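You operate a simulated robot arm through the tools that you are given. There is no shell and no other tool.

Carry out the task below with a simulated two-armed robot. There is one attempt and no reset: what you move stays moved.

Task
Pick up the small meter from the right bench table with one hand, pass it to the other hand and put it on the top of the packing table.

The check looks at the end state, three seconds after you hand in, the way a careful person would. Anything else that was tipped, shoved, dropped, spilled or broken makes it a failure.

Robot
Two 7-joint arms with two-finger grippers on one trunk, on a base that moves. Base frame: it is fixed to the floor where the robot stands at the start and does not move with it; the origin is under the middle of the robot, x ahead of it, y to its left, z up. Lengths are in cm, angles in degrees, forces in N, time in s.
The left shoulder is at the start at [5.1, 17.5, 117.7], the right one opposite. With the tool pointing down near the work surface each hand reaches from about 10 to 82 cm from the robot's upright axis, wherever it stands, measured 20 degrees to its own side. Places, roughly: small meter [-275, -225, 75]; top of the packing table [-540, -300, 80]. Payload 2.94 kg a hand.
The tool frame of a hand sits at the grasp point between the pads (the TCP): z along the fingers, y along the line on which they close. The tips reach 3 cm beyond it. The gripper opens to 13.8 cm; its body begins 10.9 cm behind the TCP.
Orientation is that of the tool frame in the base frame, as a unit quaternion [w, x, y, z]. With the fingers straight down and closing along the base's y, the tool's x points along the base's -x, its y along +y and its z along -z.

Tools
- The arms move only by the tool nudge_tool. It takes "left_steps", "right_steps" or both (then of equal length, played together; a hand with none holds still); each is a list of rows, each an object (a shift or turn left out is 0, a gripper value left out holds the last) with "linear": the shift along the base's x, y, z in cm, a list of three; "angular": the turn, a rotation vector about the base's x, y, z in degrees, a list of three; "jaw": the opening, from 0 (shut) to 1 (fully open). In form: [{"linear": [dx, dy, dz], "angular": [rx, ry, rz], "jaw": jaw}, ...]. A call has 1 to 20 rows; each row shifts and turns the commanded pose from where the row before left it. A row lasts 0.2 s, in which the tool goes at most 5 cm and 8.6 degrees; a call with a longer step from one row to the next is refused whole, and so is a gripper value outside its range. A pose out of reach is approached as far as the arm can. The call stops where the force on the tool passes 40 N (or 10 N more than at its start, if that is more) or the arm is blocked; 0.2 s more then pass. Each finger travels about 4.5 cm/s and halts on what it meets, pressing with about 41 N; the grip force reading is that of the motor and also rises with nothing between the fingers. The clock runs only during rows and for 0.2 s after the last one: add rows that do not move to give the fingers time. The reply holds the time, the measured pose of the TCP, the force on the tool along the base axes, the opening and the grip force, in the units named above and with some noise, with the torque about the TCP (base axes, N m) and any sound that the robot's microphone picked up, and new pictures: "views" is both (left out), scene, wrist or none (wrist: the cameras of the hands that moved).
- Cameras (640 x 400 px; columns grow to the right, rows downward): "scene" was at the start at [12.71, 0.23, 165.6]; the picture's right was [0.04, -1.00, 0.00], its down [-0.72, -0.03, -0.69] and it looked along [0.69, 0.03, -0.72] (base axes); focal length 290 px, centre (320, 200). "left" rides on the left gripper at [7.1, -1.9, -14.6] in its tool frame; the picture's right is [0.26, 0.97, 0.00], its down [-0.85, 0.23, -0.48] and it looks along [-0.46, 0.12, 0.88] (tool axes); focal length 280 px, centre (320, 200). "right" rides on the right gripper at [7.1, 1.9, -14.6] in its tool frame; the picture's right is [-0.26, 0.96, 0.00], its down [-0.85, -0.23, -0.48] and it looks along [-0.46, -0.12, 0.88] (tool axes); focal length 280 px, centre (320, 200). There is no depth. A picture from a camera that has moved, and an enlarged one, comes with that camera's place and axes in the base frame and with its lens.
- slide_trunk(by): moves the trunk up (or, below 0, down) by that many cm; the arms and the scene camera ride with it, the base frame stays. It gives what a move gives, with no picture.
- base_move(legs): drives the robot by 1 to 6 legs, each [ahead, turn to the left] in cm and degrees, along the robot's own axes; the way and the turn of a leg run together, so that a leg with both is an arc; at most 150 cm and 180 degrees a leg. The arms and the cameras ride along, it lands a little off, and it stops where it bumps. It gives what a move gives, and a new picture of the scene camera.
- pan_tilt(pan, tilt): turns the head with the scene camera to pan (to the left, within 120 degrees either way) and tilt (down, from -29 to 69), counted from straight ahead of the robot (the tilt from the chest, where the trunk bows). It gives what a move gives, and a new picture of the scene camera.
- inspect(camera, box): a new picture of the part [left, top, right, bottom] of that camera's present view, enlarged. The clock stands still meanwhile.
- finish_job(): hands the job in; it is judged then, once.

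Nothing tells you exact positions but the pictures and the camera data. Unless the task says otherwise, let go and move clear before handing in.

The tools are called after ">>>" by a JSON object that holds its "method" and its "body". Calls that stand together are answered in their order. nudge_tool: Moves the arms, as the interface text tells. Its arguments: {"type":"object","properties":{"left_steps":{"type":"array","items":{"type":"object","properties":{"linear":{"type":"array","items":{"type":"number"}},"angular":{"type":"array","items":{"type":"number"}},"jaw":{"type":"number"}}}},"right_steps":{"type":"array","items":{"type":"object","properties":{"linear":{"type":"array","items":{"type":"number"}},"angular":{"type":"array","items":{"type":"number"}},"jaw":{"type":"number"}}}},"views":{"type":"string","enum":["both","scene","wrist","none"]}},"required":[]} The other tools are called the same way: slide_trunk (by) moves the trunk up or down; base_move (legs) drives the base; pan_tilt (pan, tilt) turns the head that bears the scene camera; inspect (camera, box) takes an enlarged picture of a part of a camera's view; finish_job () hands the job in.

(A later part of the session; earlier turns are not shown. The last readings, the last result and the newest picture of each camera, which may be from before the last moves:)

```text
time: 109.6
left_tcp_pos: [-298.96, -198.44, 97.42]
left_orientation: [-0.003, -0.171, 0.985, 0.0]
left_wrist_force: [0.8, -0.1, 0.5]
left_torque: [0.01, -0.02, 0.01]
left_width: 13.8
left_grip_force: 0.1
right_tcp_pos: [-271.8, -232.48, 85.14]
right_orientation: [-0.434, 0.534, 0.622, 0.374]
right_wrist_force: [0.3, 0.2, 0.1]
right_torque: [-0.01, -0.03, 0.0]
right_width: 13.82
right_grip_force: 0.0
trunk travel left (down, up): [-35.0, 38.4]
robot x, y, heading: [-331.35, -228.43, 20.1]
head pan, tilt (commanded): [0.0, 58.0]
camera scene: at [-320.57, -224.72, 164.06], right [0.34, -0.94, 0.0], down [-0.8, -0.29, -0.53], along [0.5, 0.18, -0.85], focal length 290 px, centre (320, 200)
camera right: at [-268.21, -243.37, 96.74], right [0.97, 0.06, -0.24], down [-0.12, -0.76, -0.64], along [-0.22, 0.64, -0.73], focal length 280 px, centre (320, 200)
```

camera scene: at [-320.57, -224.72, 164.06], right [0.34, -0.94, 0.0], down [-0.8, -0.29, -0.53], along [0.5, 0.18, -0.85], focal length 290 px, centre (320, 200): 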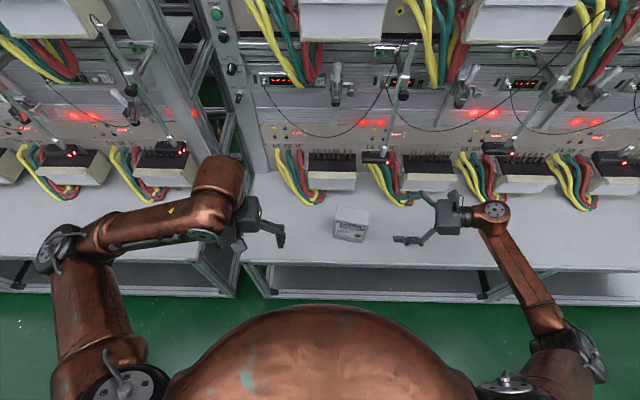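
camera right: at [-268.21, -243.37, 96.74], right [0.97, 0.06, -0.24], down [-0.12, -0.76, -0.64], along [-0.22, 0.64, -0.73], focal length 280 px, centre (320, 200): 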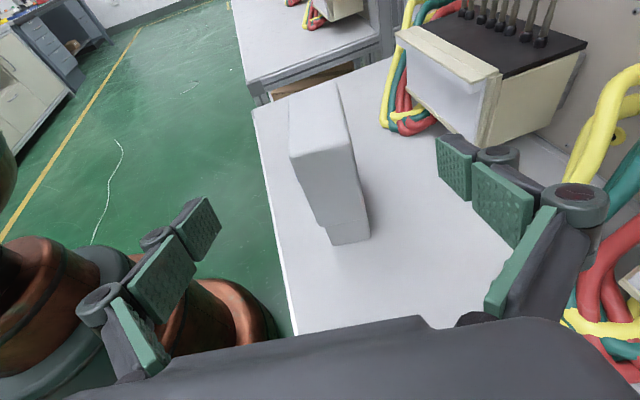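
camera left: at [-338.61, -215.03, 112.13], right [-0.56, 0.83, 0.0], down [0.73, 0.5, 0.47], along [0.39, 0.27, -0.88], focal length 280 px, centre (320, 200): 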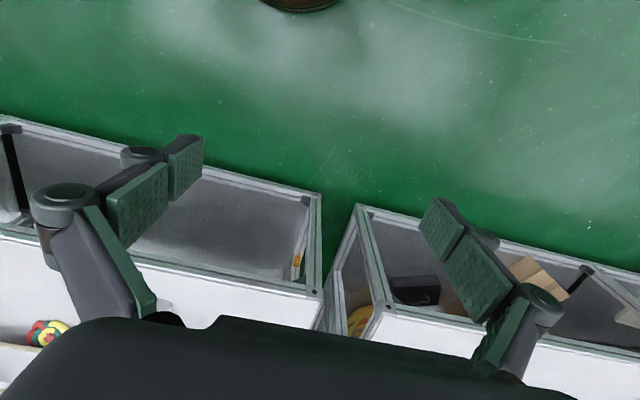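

The wrist camera now shows the meter's right side squarely: a thicker upper body and a slightly recessed lower part. I zoom in to judge the alignment between the fingers.

>>> {"method": "inspect", "body": {"camera": "right", "box": [220, 60, 460, 210]}}

>>> {"method": "inspect", "body": {"camera": "scene", "box": [300, 160, 540, 310]}}

```text
2.67 times, centred on (340, 135) of right
camera zoom: at [-268.21, -243.37, 96.74], right [0.97, 0.06, -0.24], down [-0.12, -0.76, -0.64], along [-0.22, 0.64, -0.73], focal length 748 px, centre (267, 373)
```

zoom: 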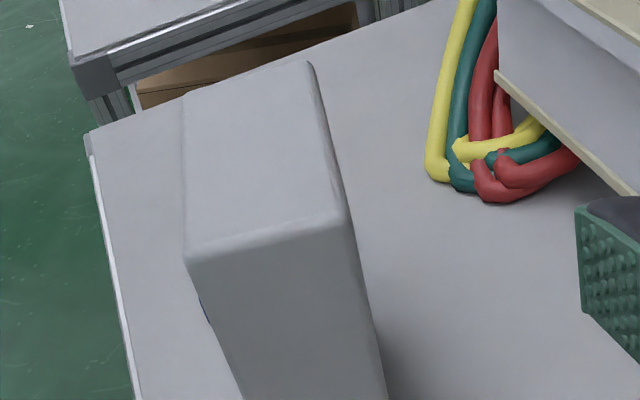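

```text
2.67 times, centred on (420, 235) of scene
camera zoom: at [-320.57, -224.72, 164.06], right [0.34, -0.94, 0.0], down [-0.8, -0.29, -0.53], along [0.5, 0.18, -0.85], focal length 774 px, centre (53, 107)
```

zoom: 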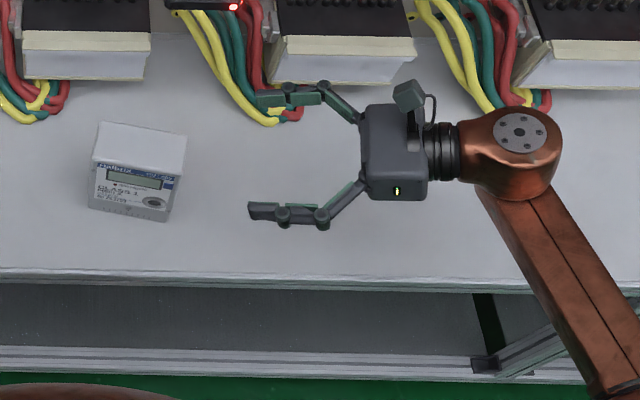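

The hand is centred on the meter's depth to within a few millimetres and about 8 cm clear of its right face. I lower it to mid-height of the meter (z = 74).

>>> {"method": "nudge_tool", "body": {"right_steps": [{"linear": [0, 0, -2.8]}, {"linear": [0, 0, -2.8]}, {"linear": [0, 0, -2.8]}, {"linear": [0, 0, -2.7]}, {}], "views": "both"}}

>>> {"method": "inspect", "body": {"camera": "scene", "box": [300, 160, 540, 310]}}

```text
time: 110.8
left_tcp_pos: [-299.05, -198.44, 97.61]
left_orientation: [-0.002, -0.171, 0.985, 0.001]
left_wrist_force: [-0.1, -0.1, -0.2]
left_torque: [0.07, -0.01, -0.01]
left_width: 13.8
left_grip_force: 0.0
right_tcp_pos: [-271.63, -232.73, 74.05]
right_orientation: [-0.435, 0.534, 0.621, 0.375]
right_wrist_force: [0.2, -0.1, 0.2]
right_torque: [0.01, 0.01, -0.03]
right_width: 13.8
right_grip_force: 0.0
trunk travel left (down, up): [-35.0, 38.4]
robot x, y, heading: [-331.2, -228.25, 19.9]
head pan, tilt (commanded): [0.0, 58.0]
camera scene: at [-320.54, -224.7, 164.06], right [0.34, -0.94, 0.0], down [-0.8, -0.29, -0.53], along [0.5, 0.18, -0.85], focal length 290 px, centre (320, 200)
camera right: at [-268.1, -243.54, 85.63], right [0.97, 0.06, -0.24], down [-0.12, -0.76, -0.64], along [-0.22, 0.64, -0.73], focal length 280 px, centre (320, 200)
```

scene: 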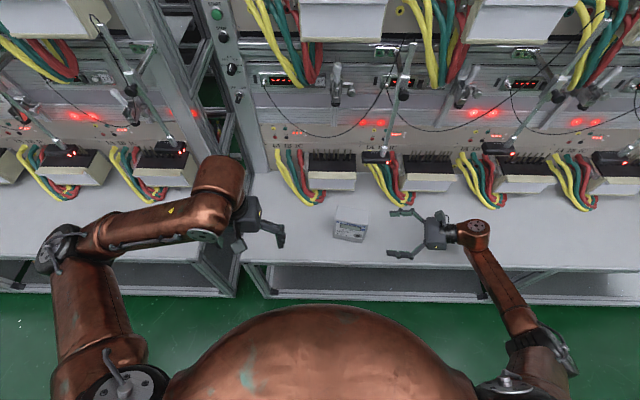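
right: 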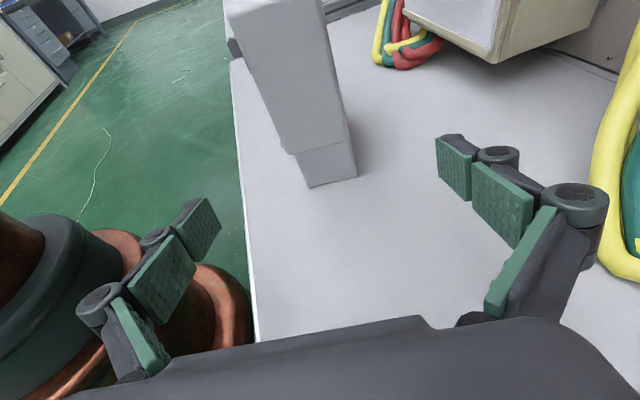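

```text
2.67 times, centred on (420, 235) of scene
camera zoom: at [-320.54, -224.7, 164.06], right [0.34, -0.94, 0.0], down [-0.8, -0.29, -0.53], along [0.5, 0.18, -0.85], focal length 774 px, centre (53, 107)
```

zoom: 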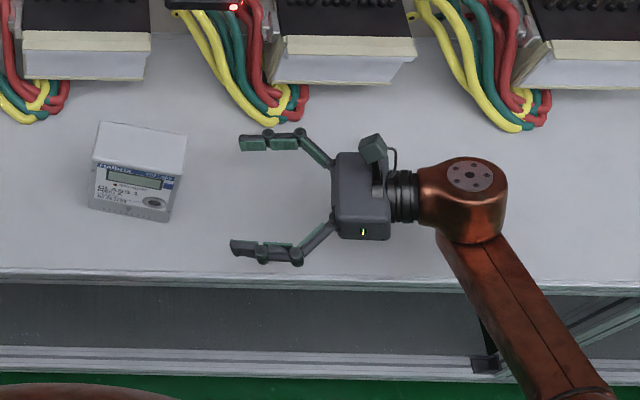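

The bench is at about z = 66.3 and the meter body spans about 3 cm either side of the hand's centre line; the approach lane is clear. I slide the hand left around the meter and check before closing.

>>> {"method": "nudge_tool", "body": {"right_steps": [{"linear": [-0.38, 2.17, 0]}, {"linear": [-0.38, 2.17, 0]}, {"linear": [-0.38, 2.17, 0]}, {"linear": [-0.38, 2.17, 0]}, {"linear": [-0.38, 2.17, 0]}, {}], "views": "both"}}

>>> {"method": "inspect", "body": {"camera": "scene", "box": [260, 160, 500, 310]}}

```text
time: 112.2
left_tcp_pos: [-298.99, -198.37, 97.47]
left_orientation: [-0.001, -0.172, 0.985, 0.0]
left_wrist_force: [0.2, 0.6, 0.4]
left_torque: [0.02, -0.04, 0.01]
left_width: 13.78
left_grip_force: 0.0
right_tcp_pos: [-273.47, -221.6, 74.14]
right_orientation: [-0.435, 0.534, 0.621, 0.374]
right_wrist_force: [-0.4, -0.5, -0.6]
right_torque: [-0.01, 0.03, -0.01]
right_width: 13.79
right_grip_force: 0.1
trunk travel left (down, up): [-35.0, 38.4]
robot x, y, heading: [-331.63, -228.5, 20.0]
head pan, tilt (commanded): [0.0, 58.0]
camera scene: at [-320.52, -224.72, 164.06], right [0.34, -0.94, 0.0], down [-0.8, -0.29, -0.53], along [0.5, 0.18, -0.85], focal length 290 px, centre (320, 200)
camera right: at [-270.01, -232.47, 85.79], right [0.97, 0.06, -0.24], down [-0.12, -0.76, -0.63], along [-0.22, 0.64, -0.73], focal length 280 px, centre (320, 200)
```

scene: 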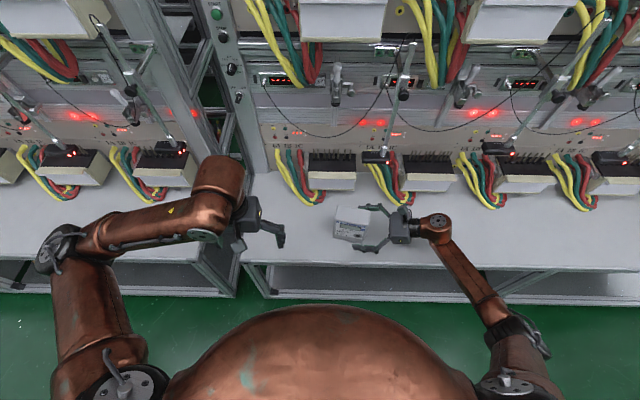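
right: 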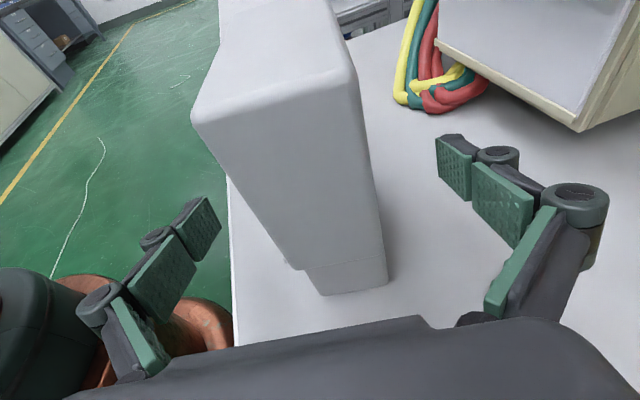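

```text
2.67 times, centred on (380, 235) of scene
camera zoom: at [-320.52, -224.72, 164.06], right [0.34, -0.94, 0.0], down [-0.8, -0.29, -0.53], along [0.5, 0.18, -0.85], focal length 774 px, centre (160, 107)
```

zoom: 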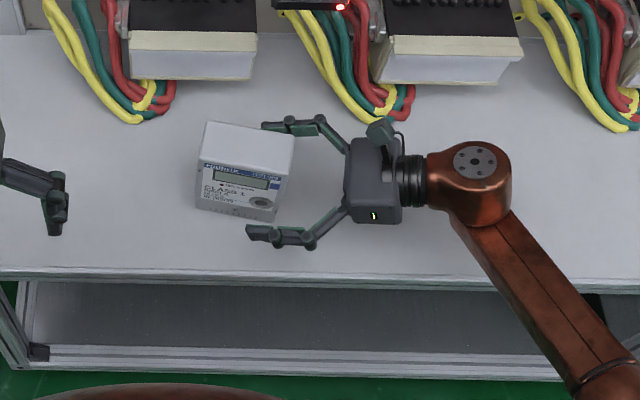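

The meter is between the fingers with roughly equal gaps front and back. I close the right gripper.

>>> {"method": "nudge_tool", "body": {"right_steps": [{"jaw": 0.5}, {"jaw": 0.5}, {"jaw": 0.5}, {"jaw": 0.3}, {"jaw": 0.2}, {"jaw": 0.0}, {}, {}, {}], "views": "both"}}

```text
time: 114.2
left_tcp_pos: [-299.04, -198.45, 97.5]
left_orientation: [-0.002, -0.172, 0.985, 0.0]
left_wrist_force: [0.6, 0.5, 0.0]
left_torque: [-0.01, 0.0, -0.03]
left_width: 13.78
left_grip_force: 0.0
right_tcp_pos: [-273.57, -221.52, 74.0]
right_orientation: [-0.435, 0.533, 0.621, 0.374]
right_wrist_force: [1.6, 0.3, 1.2]
right_torque: [-0.03, 0.05, -0.04]
right_width: 5.72
right_grip_force: 41.5
trunk travel left (down, up): [-35.0, 38.4]
robot x, y, heading: [-331.27, -228.54, 20.0]
head pan, tilt (commanded): [0.0, 58.0]
camera scene: at [-320.52, -224.69, 164.06], right [0.34, -0.94, 0.0], down [-0.8, -0.29, -0.53], along [0.5, 0.18, -0.85], focal length 290 px, centre (320, 200)
camera right: at [-269.98, -232.48, 85.81], right [0.97, 0.06, -0.24], down [-0.12, -0.76, -0.64], along [-0.22, 0.64, -0.73], focal length 280 px, centre (320, 200)
```

scene: 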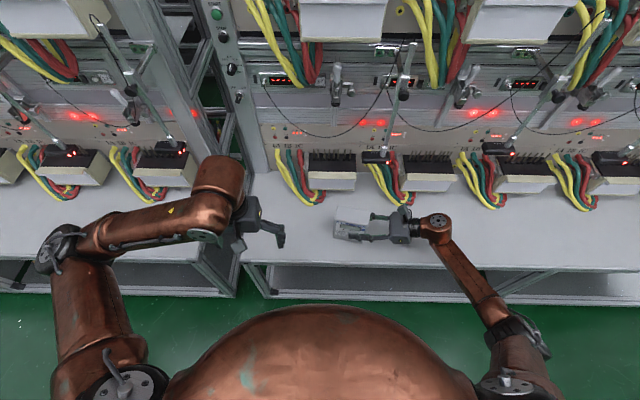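
right: 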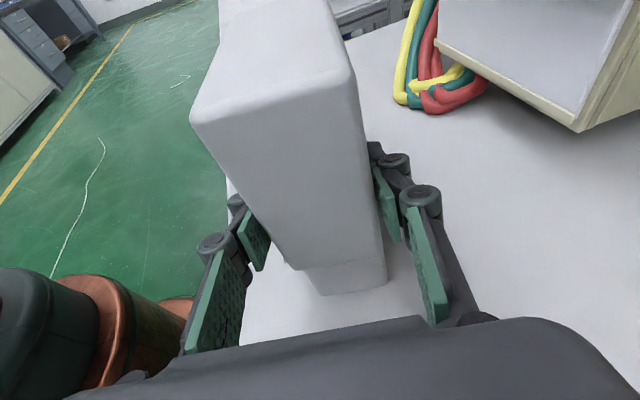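

The grip closed at 5.7 cm with 41 N and the meter did not shift. I lift it gently straight up.

>>> {"method": "nudge_tool", "body": {"right_steps": [{"linear": [0, 0, 0.7]}, {"linear": [0, 0, 1]}, {"linear": [0, 0, 1.5]}, {"linear": [0, 0, 2]}, {"linear": [0, 0, 2]}, {}, {}], "views": "both"}}

>>> {"method": "inspect", "body": {"camera": "scene", "box": [260, 160, 500, 310]}}

```text
time: 115.8
left_tcp_pos: [-299.07, -198.34, 97.57]
left_orientation: [-0.001, -0.171, 0.985, 0.0]
left_wrist_force: [0.4, 0.8, -0.7]
left_torque: [-0.02, 0.0, -0.02]
left_width: 13.8
left_grip_force: 0.1
right_tcp_pos: [-273.54, -221.58, 81.26]
right_orientation: [-0.435, 0.534, 0.621, 0.374]
right_wrist_force: [0.2, -1.1, -4.5]
right_torque: [-0.09, 0.0, -0.01]
right_width: 5.74
right_grip_force: 40.8
trunk travel left (down, up): [-35.0, 38.4]
robot x, y, heading: [-331.15, -228.51, 19.7]
head pan, tilt (commanded): [0.0, 58.0]
camera scene: at [-320.49, -224.69, 164.05], right [0.34, -0.94, 0.0], down [-0.8, -0.29, -0.53], along [0.5, 0.18, -0.85], focal length 290 px, centre (320, 200)
camera right: at [-269.91, -232.52, 92.85], right [0.97, 0.06, -0.24], down [-0.12, -0.76, -0.63], along [-0.22, 0.64, -0.73], focal length 280 px, centre (320, 200)
```

scene: 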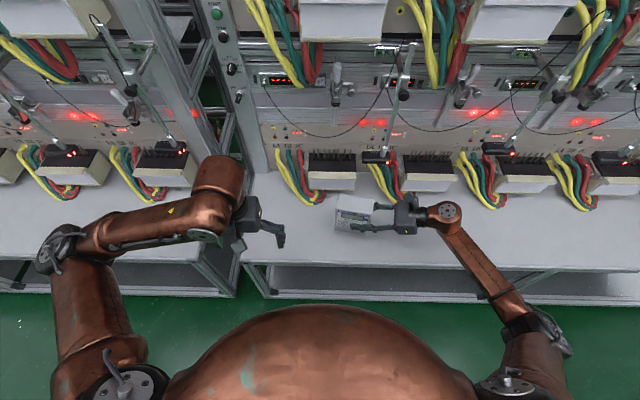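
right: 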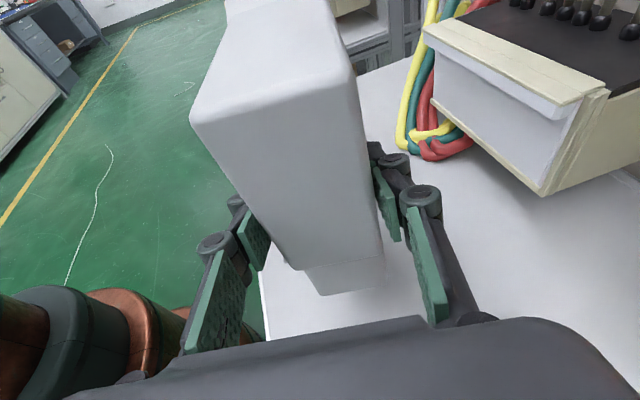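

```text
2.67 times, centred on (380, 235) of scene
camera zoom: at [-320.49, -224.69, 164.05], right [0.34, -0.94, 0.0], down [-0.8, -0.29, -0.53], along [0.5, 0.18, -0.85], focal length 774 px, centre (160, 107)
```

zoom: 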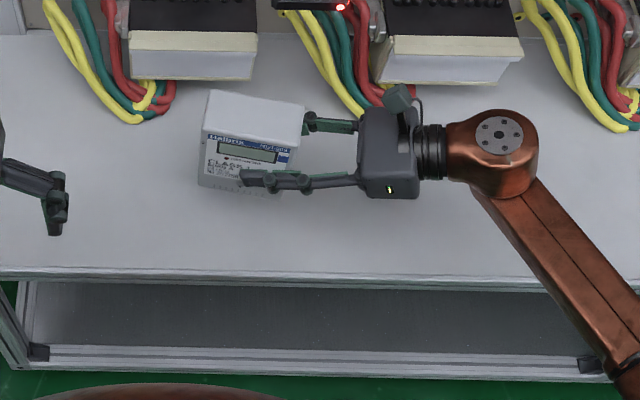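

The meter is lifted (about 0.45 kg) without slipping. I raise it a bit more and back away from the bench for the handover in the open aisle.

>>> {"method": "nudge_tool", "body": {"right_steps": [{"linear": [-0.5, -0.2, 2]}, {"linear": [-0.5, -0.2, 2.5]}, {"linear": [-0.5, -0.2, 2.5]}, {"linear": [-0.5, -0.2, 2]}, {}], "views": "none"}}

>>> {"method": "base_move", "body": {"legs": [[-45, 0]]}}

>>> {"method": "inspect", "body": {"camera": "right", "box": [0, 0, 640, 400]}}

```text
time: 117.0
left_tcp_pos: [-299.02, -198.39, 97.39]
left_orientation: [-0.002, -0.172, 0.985, -0.001]
left_wrist_force: [-0.7, 0.2, -0.5]
left_torque: [0.0, 0.02, -0.02]
left_width: 13.79
left_grip_force: 0.1
right_tcp_pos: [-275.43, -222.45, 90.25]
right_orientation: [-0.436, 0.533, 0.622, 0.373]
right_wrist_force: [0.2, -0.7, -5.1]
right_torque: [-0.11, -0.04, 0.02]
right_width: 5.7
right_grip_force: 40.9
trunk travel left (down, up): [-35.0, 38.4]
robot x, y, heading: [-331.48, -228.57, 19.9]
head pan, tilt (commanded): [0.0, 58.0]
```

```text
time: 119.7
left_tcp_pos: [-342.07, -213.97, 97.52]
left_orientation: [-0.002, -0.171, 0.985, 0.0]
left_wrist_force: [-0.1, 0.5, 0.9]
left_torque: [0.01, -0.03, 0.02]
left_width: 13.79
left_grip_force: 0.1
right_tcp_pos: [-318.47, -237.96, 90.33]
right_orientation: [-0.434, 0.534, 0.622, 0.374]
right_wrist_force: [0.3, -0.8, -4.1]
right_torque: [-0.13, -0.05, -0.05]
right_width: 5.72
right_grip_force: 41.2
trunk travel left (down, up): [-35.0, 38.4]
robot x, y, heading: [-374.07, -244.29, 19.7]
head pan, tilt (commanded): [0.0, 58.0]
camera scene: at [-363.61, -240.31, 164.06], right [0.34, -0.94, 0.0], down [-0.8, -0.29, -0.53], along [0.5, 0.18, -0.85], focal length 290 px, centre (320, 200)
```

scene: 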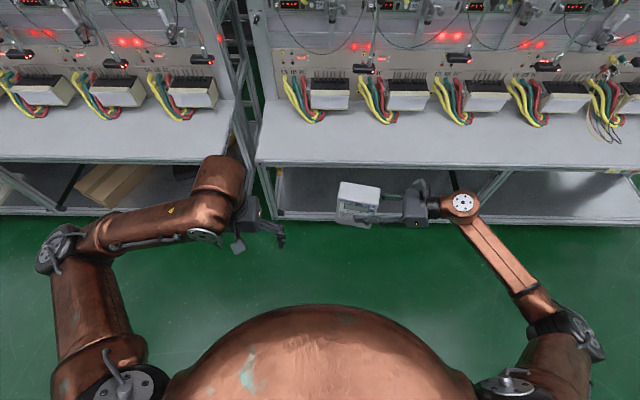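

```text
1.00 times, centred on (320, 200) of right (not enlarged: the box is as wide or as high as the picture)
camera zoom: at [-314.91, -248.94, 101.98], right [0.97, 0.06, -0.24], down [-0.12, -0.76, -0.64], along [-0.22, 0.64, -0.73], focal length 280 px, centre (320, 200)
```

zoom: 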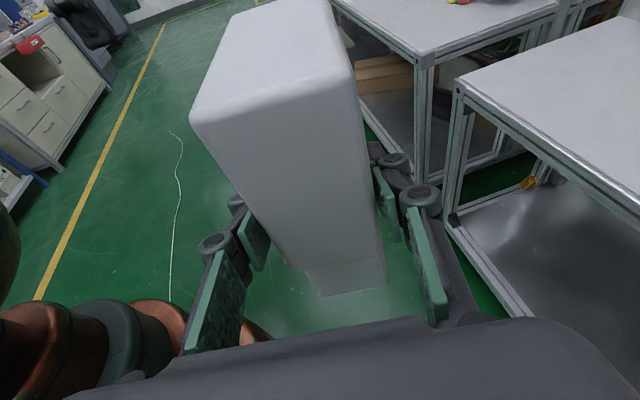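

The meter sits rigidly in the right hand; its top is at about z = 97.9. I bring it in front of my chest and at the same time raise the left hand out of the way.

>>> {"method": "nudge_tool", "body": {"right_steps": [{}, {}, {"linear": [-1.25, 1.5, 0]}, {"linear": [-1.25, 1.5, 0]}, {"linear": [-1.25, 1.5, 0]}, {"linear": [-1.25, 1.5, 0]}, {"linear": [-1.25, 1.5, 0]}, {"linear": [-1.25, 1.5, 0]}, {}], "left_steps": [{"linear": [0, 0, 3]}, {"linear": [0, 0, 3]}, {"linear": [0, 0, 3]}, {"linear": [0, 0, 3]}, {"linear": [0, 0, 3]}, {}, {}, {}, {}], "views": "both"}}

```text
time: 121.7
left_tcp_pos: [-342.05, -214.07, 112.47]
left_orientation: [-0.002, -0.172, 0.985, 0.0]
left_wrist_force: [0.3, -0.9, 0.1]
left_torque: [0.02, -0.01, -0.01]
left_width: 13.79
left_grip_force: 0.0
right_tcp_pos: [-325.86, -228.93, 90.3]
right_orientation: [-0.435, 0.534, 0.621, 0.375]
right_wrist_force: [-0.5, -0.4, -4.6]
right_torque: [-0.13, -0.06, 0.0]
right_width: 5.74
right_grip_force: 41.0
trunk travel left (down, up): [-35.0, 38.4]
robot x, y, heading: [-374.29, -243.79, 20.0]
head pan, tilt (commanded): [0.0, 58.0]
camera scene: at [-363.51, -240.3, 164.05], right [0.34, -0.94, 0.0], down [-0.8, -0.29, -0.53], along [0.5, 0.18, -0.85], focal length 290 px, centre (320, 200)
camera right: at [-322.31, -239.85, 101.96], right [0.97, 0.06, -0.24], down [-0.12, -0.76, -0.63], along [-0.22, 0.64, -0.73], focal length 280 px, centre (320, 200)
camera left: at [-347.99, -218.31, 127.14], right [-0.57, 0.82, 0.0], down [0.72, 0.5, 0.47], along [0.39, 0.27, -0.88], focal length 280 px, centre (320, 200)
```

scene: 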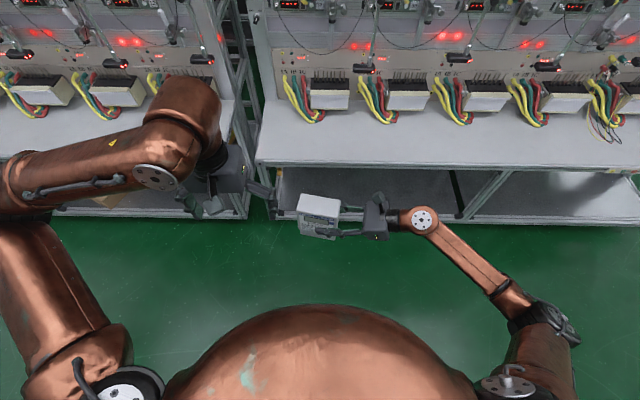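
right: 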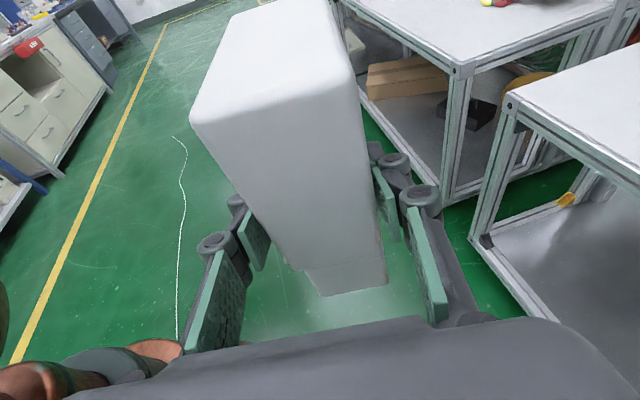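
left: 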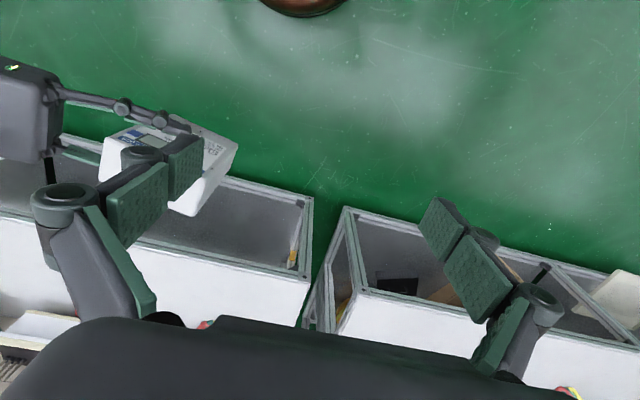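

The left hand is now well above the meter's top. I move it over the meter and yaw it by about -11 degrees so that it will close on the meter's sides.

>>> {"method": "nudge_tool", "body": {"left_steps": [{"linear": [3.17, -2.45, 0], "angular": [0, 0, -2.26]}, {"linear": [3.17, -2.45, 0], "angular": [0, 0, -2.26]}, {"linear": [3.17, -2.45, 0], "angular": [0, 0, -2.26]}, {"linear": [3.17, -2.45, 0], "angular": [0, 0, -2.26]}, {"linear": [3.17, -2.45, 0], "angular": [0, 0, -2.26]}, {}], "views": "both"}}

>>> {"method": "inspect", "body": {"camera": "scene", "box": [180, 140, 420, 290]}}

```text
time: 123.1
left_tcp_pos: [-326.07, -226.13, 112.35]
left_orientation: [-0.002, -0.074, 0.997, 0.0]
left_wrist_force: [-0.4, 1.0, -0.7]
left_torque: [-0.02, 0.0, 0.03]
left_width: 13.79
left_grip_force: 0.1
right_tcp_pos: [-325.96, -228.95, 90.38]
right_orientation: [-0.434, 0.534, 0.621, 0.375]
right_wrist_force: [-0.6, 0.8, -5.0]
right_torque: [-0.16, -0.03, 0.01]
right_width: 5.74
right_grip_force: 41.1
trunk travel left (down, up): [-35.0, 38.4]
robot x, y, heading: [-374.43, -244.36, 20.0]
head pan, tilt (commanded): [0.0, 58.0]
camera scene: at [-363.61, -240.15, 164.06], right [0.34, -0.94, 0.0], down [-0.8, -0.29, -0.53], along [0.5, 0.18, -0.85], focal length 290 px, centre (320, 200)
camera left: at [-332.8, -229.08, 127.06], right [-0.4, 0.92, 0.0], down [0.81, 0.35, 0.47], along [0.43, 0.19, -0.88], focal length 280 px, centre (320, 200)
```

scene: 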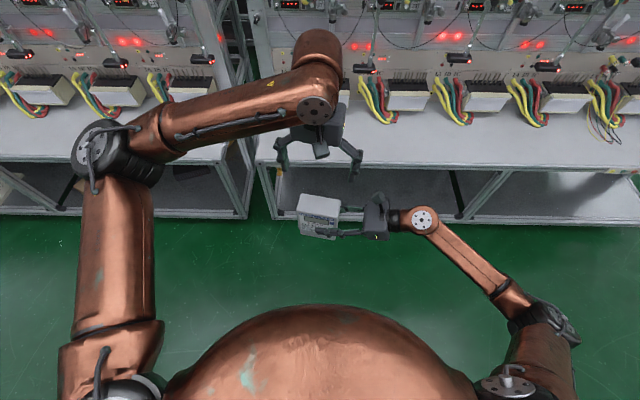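
left: 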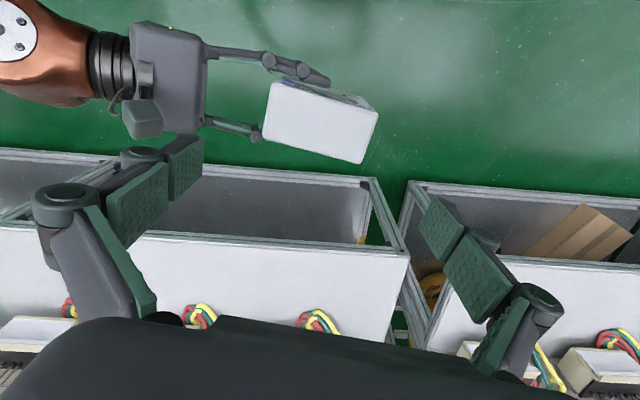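

```text
2.67 times, centred on (300, 215) of scene
camera zoom: at [-363.61, -240.15, 164.06], right [0.34, -0.94, 0.0], down [-0.8, -0.29, -0.53], along [0.5, 0.18, -0.85], focal length 774 px, centre (373, 160)
```

zoom: 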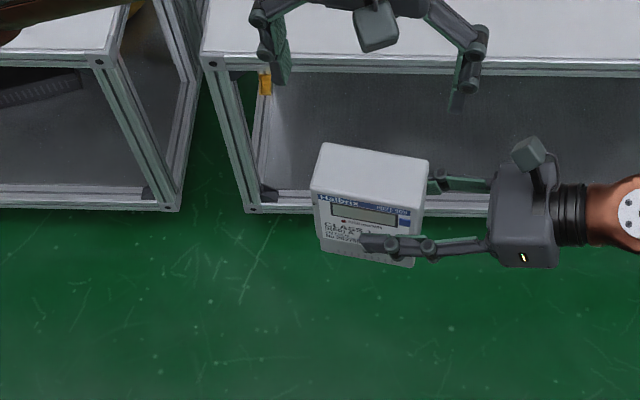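

The left wrist camera puts the meter's top centre at [-326.4, -226.4], matching the arm data to a few millimetres, with about 1.4 cm to spare on each side. I lower the left hand to just above the top and check again.

>>> {"method": "nudge_tool", "body": {"left_steps": [{"linear": [-0.29, -0.25, -2]}, {"linear": [0, 0, -2.5]}, {"linear": [0, 0, -2.5]}, {"linear": [0, 0, -2]}, {}], "views": "both"}}

>>> {"method": "inspect", "body": {"camera": "scene", "box": [220, 150, 420, 275]}}

```text
time: 124.3
left_tcp_pos: [-326.46, -226.69, 103.44]
left_orientation: [-0.002, -0.073, 0.997, 0.001]
left_wrist_force: [0.4, 0.5, -0.7]
left_torque: [-0.01, 0.03, -0.01]
left_width: 13.79
left_grip_force: 0.1
right_tcp_pos: [-325.78, -229.03, 90.36]
right_orientation: [-0.435, 0.534, 0.621, 0.375]
right_wrist_force: [0.2, 0.7, -4.5]
right_torque: [-0.14, -0.02, -0.02]
right_width: 5.74
right_grip_force: 40.6
trunk travel left (down, up): [-35.0, 38.4]
robot x, y, heading: [-374.32, -243.91, 20.2]
head pan, tilt (commanded): [0.0, 58.0]
camera scene: at [-363.52, -240.29, 164.06], right [0.34, -0.94, 0.0], down [-0.8, -0.29, -0.53], along [0.5, 0.18, -0.85], focal length 290 px, centre (320, 200)
camera left: at [-333.08, -229.55, 118.11], right [-0.4, 0.92, 0.0], down [0.81, 0.35, 0.47], along [0.43, 0.19, -0.88], focal length 280 px, centre (320, 200)
```

scene: 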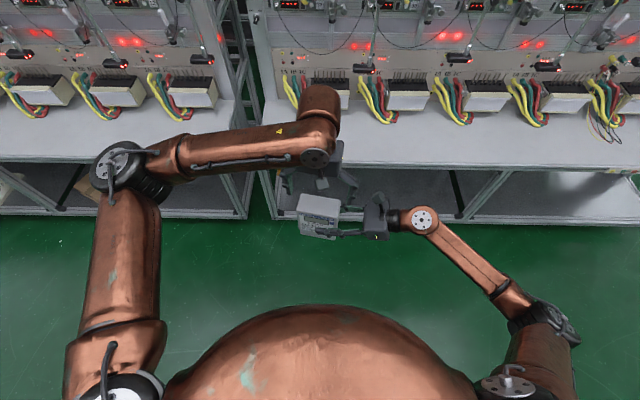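
left: 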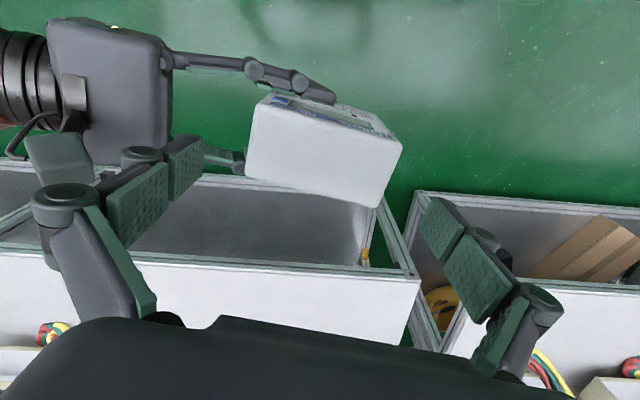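

```text
3.20 times, centred on (320, 212) of scene
camera zoom: at [-363.52, -240.29, 164.06], right [0.34, -0.94, 0.0], down [-0.8, -0.29, -0.53], along [0.5, 0.18, -0.85], focal length 928 px, centre (320, 160)
```

zoom: 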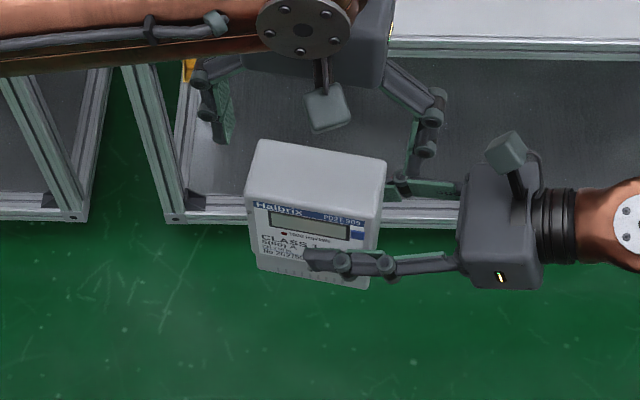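

Seen from the left hand's own camera the meter is centred between its fingers within 2–3 mm. I lower the left hand around the sides in two stages.

>>> {"method": "nudge_tool", "body": {"left_steps": [{"linear": [0, 0.12, -1.3]}, {"linear": [0, 0, -1.3]}, {"linear": [0, 0, -1.4]}, {}], "views": "both"}}

>>> {"method": "inspect", "body": {"camera": "scene", "box": [220, 150, 420, 275]}}

```text
time: 125.3
left_tcp_pos: [-326.43, -226.44, 99.5]
left_orientation: [-0.002, -0.074, 0.997, -0.001]
left_wrist_force: [0.3, -0.3, 0.2]
left_torque: [0.01, -0.02, 0.01]
left_width: 13.78
left_grip_force: 0.0
right_tcp_pos: [-325.91, -229.04, 90.33]
right_orientation: [-0.435, 0.534, 0.621, 0.374]
right_wrist_force: [0.3, 0.8, -4.1]
right_torque: [-0.11, -0.01, -0.02]
right_width: 5.71
right_grip_force: 41.0
trunk travel left (down, up): [-35.0, 38.4]
robot x, y, heading: [-374.85, -244.39, 19.7]
head pan, tilt (commanded): [0.0, 58.0]
camera scene: at [-363.51, -240.29, 164.06], right [0.34, -0.94, 0.0], down [-0.8, -0.29, -0.53], along [0.5, 0.18, -0.85], focal length 290 px, centre (320, 200)
camera left: at [-333.16, -229.38, 114.08], right [-0.4, 0.92, 0.0], down [0.81, 0.35, 0.47], along [0.43, 0.19, -0.88], focal length 280 px, centre (320, 200)
```

scene: 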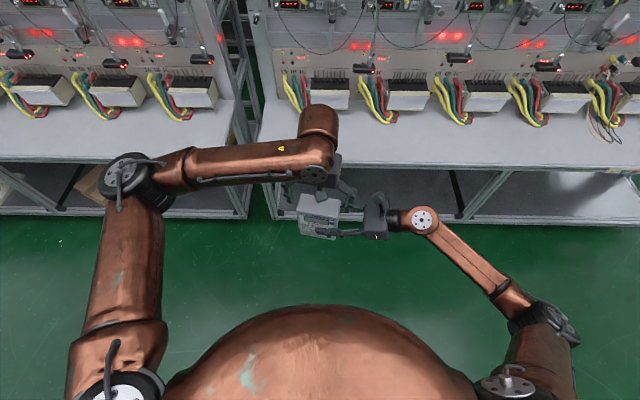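
left: 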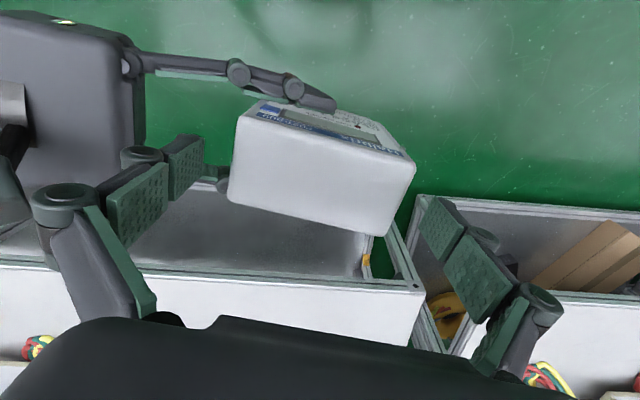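

```text
3.20 times, centred on (320, 212) of scene
camera zoom: at [-363.51, -240.29, 164.06], right [0.34, -0.94, 0.0], down [-0.8, -0.29, -0.53], along [0.5, 0.18, -0.85], focal length 928 px, centre (320, 160)
```

zoom: 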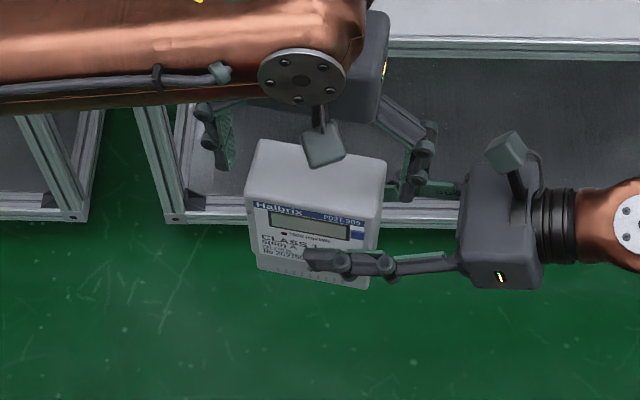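

No contact force, and the meter is centred between the left fingers to within a millimetre or two. I lower the last 4 cm and then close the left gripper on the sides.

>>> {"method": "nudge_tool", "body": {"left_steps": [{"linear": [0, 0, -1.3]}, {"linear": [0, 0, -1.4]}, {"linear": [0, 0, -1.4]}, {}], "views": "both"}}

```text
time: 126.3
left_tcp_pos: [-326.19, -226.32, 95.53]
left_orientation: [-0.001, -0.074, 0.997, 0.0]
left_wrist_force: [0.3, 0.7, 0.4]
left_torque: [0.0, 0.02, -0.03]
left_width: 13.8
left_grip_force: 0.1
right_tcp_pos: [-325.9, -229.05, 90.33]
right_orientation: [-0.435, 0.534, 0.621, 0.375]
right_wrist_force: [0.6, 1.5, -4.0]
right_torque: [-0.14, 0.01, 0.01]
right_width: 5.74
right_grip_force: 41.0
trunk travel left (down, up): [-35.0, 38.4]
robot x, y, heading: [-374.71, -243.92, 19.6]
head pan, tilt (commanded): [0.0, 58.0]
camera scene: at [-363.51, -240.29, 164.06], right [0.34, -0.94, 0.0], down [-0.8, -0.29, -0.53], along [0.5, 0.18, -0.85], focal length 290 px, centre (320, 200)
camera left: at [-333.03, -229.34, 110.02], right [-0.4, 0.92, 0.0], down [0.81, 0.35, 0.47], along [0.43, 0.19, -0.88], focal length 280 px, centre (320, 200)
```

scene: 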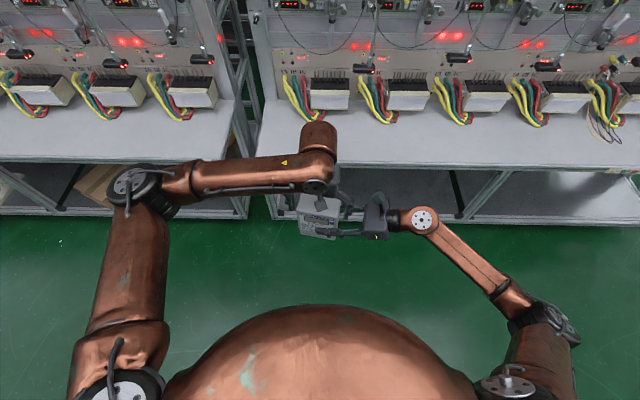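
left: 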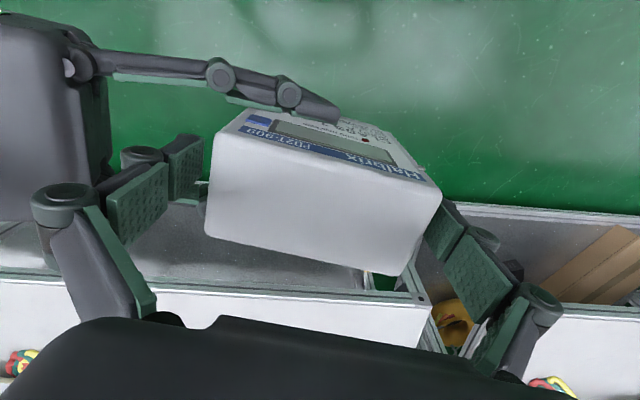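

The left fingers straddle the meter's sides without touching. I close the left gripper while the right hand still holds.

>>> {"method": "nudge_tool", "body": {"left_steps": [{"jaw": 0.85}, {"jaw": 0.8}, {"jaw": 0.7}, {"jaw": 0.5}, {"jaw": 0.0}, {}, {}], "views": "both"}}

```text
time: 127.9
left_tcp_pos: [-326.38, -226.28, 95.39]
left_orientation: [-0.002, -0.074, 0.997, -0.001]
left_wrist_force: [-0.4, -0.6, 0.9]
left_torque: [-0.04, 0.05, -0.09]
left_width: 11.11
left_grip_force: 40.7
right_tcp_pos: [-325.85, -229.15, 90.41]
right_orientation: [-0.435, 0.533, 0.621, 0.375]
right_wrist_force: [0.3, 0.0, -6.4]
right_torque: [-0.16, 0.0, 0.09]
right_width: 5.71
right_grip_force: 40.7
trunk travel left (down, up): [-35.0, 38.4]
robot x, y, heading: [-374.78, -244.09, 19.8]
head pan, tilt (commanded): [0.0, 58.0]
camera scene: at [-363.5, -240.28, 164.05], right [0.34, -0.94, 0.0], down [-0.8, -0.29, -0.53], along [0.5, 0.18, -0.85], focal length 290 px, centre (320, 200)
camera left: at [-333.02, -229.34, 110.03], right [-0.4, 0.92, 0.0], down [0.81, 0.35, 0.47], along [0.43, 0.19, -0.88], focal length 280 px, centre (320, 200)
```

scene: 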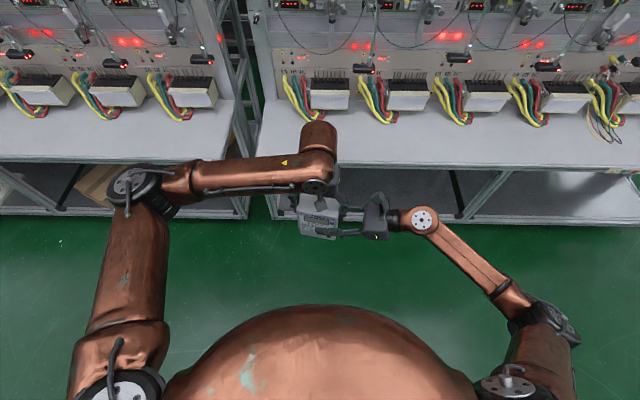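
left: 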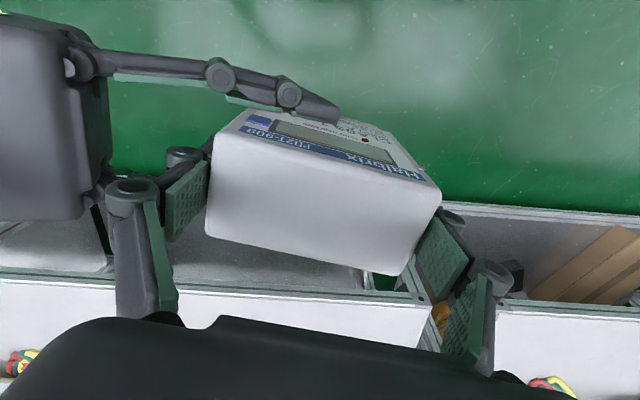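

Both hands hold the meter now (left width 11.1 cm, 41 N). I open the right gripper and watch whether the left hand takes the weight.

>>> {"method": "nudge_tool", "body": {"right_steps": [{"jaw": 0.5}, {"jaw": 0.6}, {"jaw": 0.8}, {"jaw": 1.0}, {"jaw": 1.0}, {}, {}], "views": "both"}}

```text
time: 129.5
left_tcp_pos: [-326.27, -226.3, 95.33]
left_orientation: [-0.001, -0.074, 0.997, -0.001]
left_wrist_force: [0.5, -0.3, 0.3]
left_torque: [-0.01, 0.05, -0.05]
left_width: 11.14
left_grip_force: 41.0
right_tcp_pos: [-325.88, -229.01, 90.43]
right_orientation: [-0.435, 0.534, 0.622, 0.374]
right_wrist_force: [0.1, 0.4, 0.4]
right_torque: [-0.01, 0.02, -0.01]
right_width: 13.79
right_grip_force: 0.0
trunk travel left (down, up): [-35.0, 38.4]
robot x, y, heading: [-374.2, -244.34, 19.7]
head pan, tilt (commanded): [0.0, 58.0]
camera scene: at [-363.5, -240.28, 164.05], right [0.34, -0.94, 0.0], down [-0.8, -0.29, -0.53], along [0.5, 0.18, -0.85], focal length 290 px, centre (320, 200)
camera right: at [-322.29, -239.86, 101.97], right [0.97, 0.06, -0.24], down [-0.12, -0.76, -0.63], along [-0.22, 0.64, -0.73], focal length 280 px, centre (320, 200)
```

scene: 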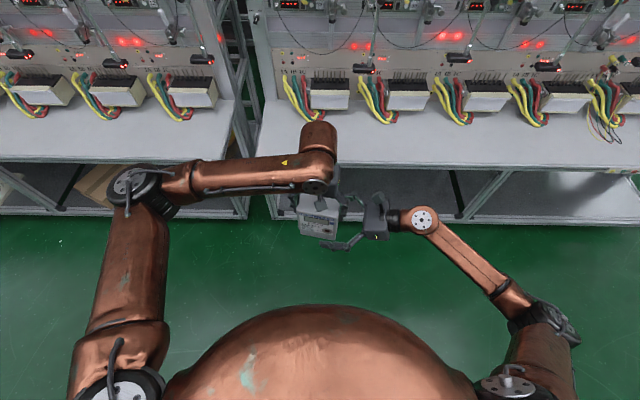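
right: 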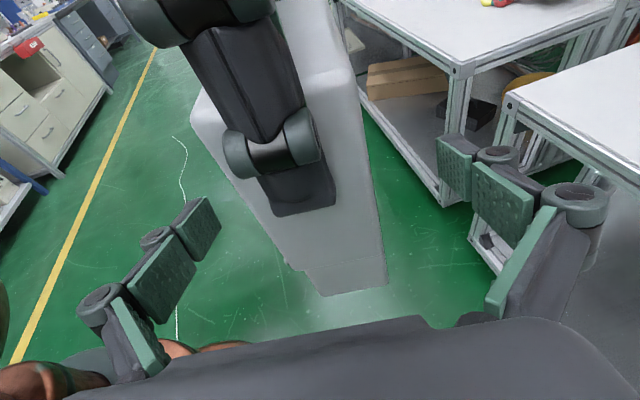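

The right hand is open and unloaded, and the meter has stayed put in the left hand. I draw the right hand straight out to the right.

>>> {"method": "nudge_tool", "body": {"right_steps": [{"linear": [0.22, -1.48, 0]}, {"linear": [0.37, -2.5, 0]}, {"linear": [0.45, -3.0, 0]}, {"linear": [0.45, -3.0, 0]}, {"linear": [0.45, -3.0, 0]}, {"linear": [0.45, -3.0, 0]}, {}], "views": "both"}}

>>> {"method": "inspect", "body": {"camera": "left", "box": [0, 0, 640, 400]}}

```text
time: 131.1
left_tcp_pos: [-326.42, -226.23, 95.33]
left_orientation: [-0.002, -0.074, 0.997, 0.0]
left_wrist_force: [-0.1, -0.9, 1.4]
left_torque: [-0.02, 0.04, 0.0]
left_width: 11.11
left_grip_force: 41.7
right_tcp_pos: [-323.54, -245.18, 90.45]
right_orientation: [-0.435, 0.534, 0.622, 0.374]
right_wrist_force: [0.1, -0.1, 0.2]
right_torque: [-0.03, 0.0, -0.02]
right_width: 13.79
right_grip_force: 0.0
trunk travel left (down, up): [-35.0, 38.4]
robot x, y, heading: [-374.65, -244.01, 19.9]
head pan, tilt (commanded): [0.0, 58.0]
camera scene: at [-363.49, -240.25, 164.05], right [0.34, -0.94, 0.0], down [-0.8, -0.29, -0.53], along [0.5, 0.18, -0.85], focal length 290 px, centre (320, 200)
camera right: at [-319.97, -256.08, 102.08], right [0.97, 0.06, -0.24], down [-0.12, -0.76, -0.63], along [-0.22, 0.64, -0.73], focal length 280 px, centre (320, 200)
```

scene: 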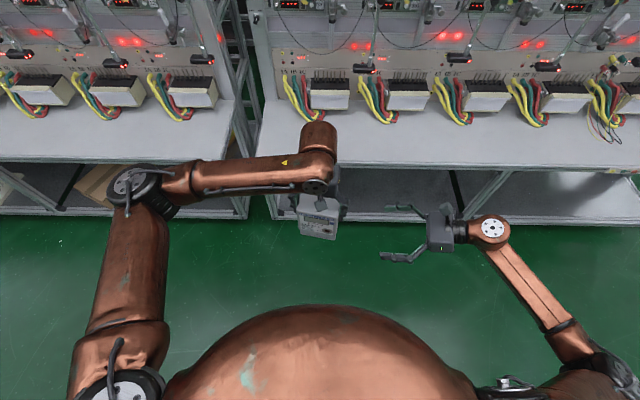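
right: 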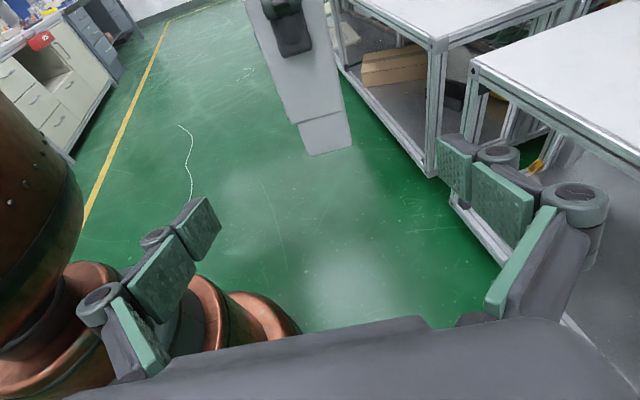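

```text
1.00 times, centred on (320, 200) of left (not enlarged: the box is as wide or as high as the picture)
camera zoom: at [-333.01, -229.32, 110.02], right [-0.4, 0.92, 0.0], down [0.81, 0.35, 0.47], along [0.43, 0.19, -0.88], focal length 280 px, centre (320, 200)
```

zoom: 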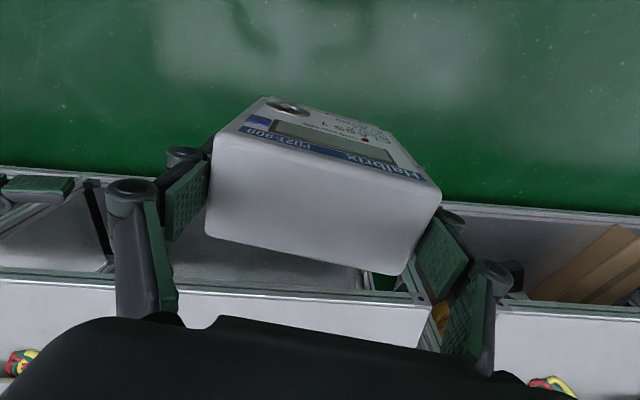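

The meter hangs upright in the left hand, squarely gripped. I now raise it for travel and fold the right arm back (pointing down, closer to my body) so that it cannot reach anything on the packing table.

>>> {"method": "nudge_tool", "body": {"right_steps": [{"linear": [-0.3, -2.4, 0.8], "angular": [0, 0, 0]}, {"linear": [-1.22, -2.0, 0.8], "angular": [-6.9, -1.05, 0]}, {"linear": [-1.22, -1.9, 0.8], "angular": [-6.9, -1.05, 0]}, {"linear": [-1.22, -1.9, 0.8], "angular": [-6.9, -1.05, 0]}, {"linear": [-1.22, -1.9, 0.8], "angular": [-6.9, -1.05, 0]}, {"linear": [-1.22, -1.9, 0.8], "angular": [-6.9, -1.05, 0]}, {"linear": [-1.22, -1.9, 0.8], "angular": [-6.9, -1.05, 0]}, {"linear": [-1.22, -1.9, 0.8], "angular": [-6.9, -1.05, 0]}, {"linear": [-1.22, -1.9, 0.8], "angular": [-6.9, -1.05, 0]}, {"linear": [-1.22, -1.9, 0.8], "angular": [-6.9, -1.05, 0]}, {"linear": [0, 0, 0], "angular": [-6.9, -1.05, 0]}, {}], "left_steps": [{"linear": [0, 0, 1]}, {"linear": [0, 0, 1.2]}, {"linear": [0, 0, 1.2]}, {"linear": [0, 0, 1.2]}, {"linear": [0, 0, 1.2]}, {"linear": [0, 0, 1.2]}, {"linear": [0, 0, 1.2]}, {"linear": [0, 0, 1.2]}, {"linear": [0, 0, 1.2]}, {"linear": [0, 0, 1]}, {}, {}], "views": "both"}}

```text
time: 133.7
left_tcp_pos: [-326.36, -226.53, 106.94]
left_orientation: [-0.002, -0.075, 0.997, 0.001]
left_wrist_force: [0.2, -1.9, -3.5]
left_torque: [0.06, 0.05, 0.01]
left_width: 11.16
left_grip_force: 41.2
right_tcp_pos: [-334.8, -264.72, 98.16]
right_orientation: [-0.001, 0.652, 0.758, 0.001]
right_wrist_force: [-1.3, -0.6, 0.5]
right_torque: [0.07, 0.01, 0.06]
right_width: 13.8
right_grip_force: 0.0
trunk travel left (down, up): [-35.0, 38.4]
robot x, y, heading: [-374.57, -244.29, 19.8]
head pan, tilt (commanded): [0.0, 58.0]
camera scene: at [-363.45, -240.6, 164.06], right [0.34, -0.94, 0.0], down [-0.8, -0.29, -0.53], along [0.5, 0.18, -0.85], focal length 290 px, centre (320, 200)
camera right: at [-333.92, -257.61, 112.77], right [0.99, -0.11, 0.0], down [-0.1, -0.88, 0.47], along [-0.05, -0.47, -0.88], focal length 280 px, centre (320, 200)
camera left: at [-333.07, -229.62, 121.65], right [-0.4, 0.92, 0.0], down [0.81, 0.35, 0.47], along [0.43, 0.19, -0.88], focal length 280 px, centre (320, 200)
```

scene: 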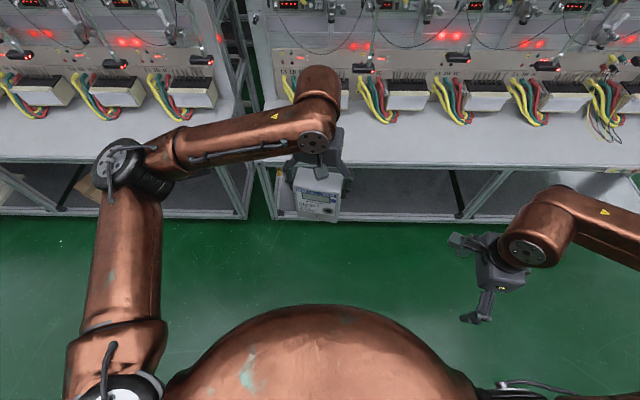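
right: 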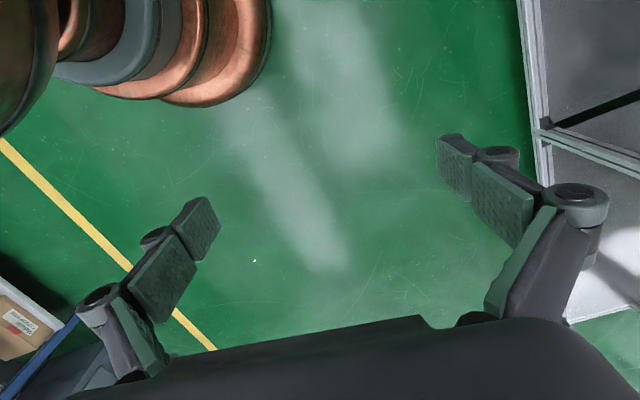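
left: 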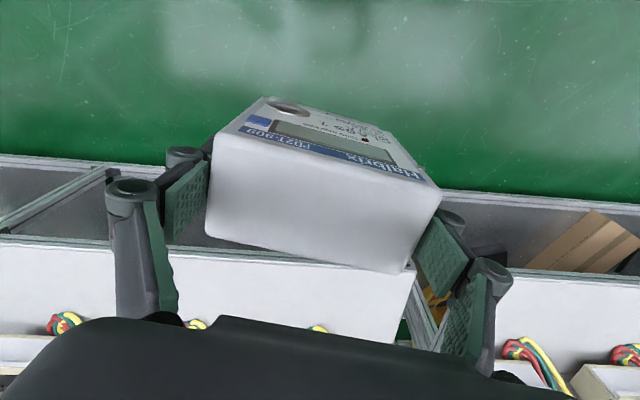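

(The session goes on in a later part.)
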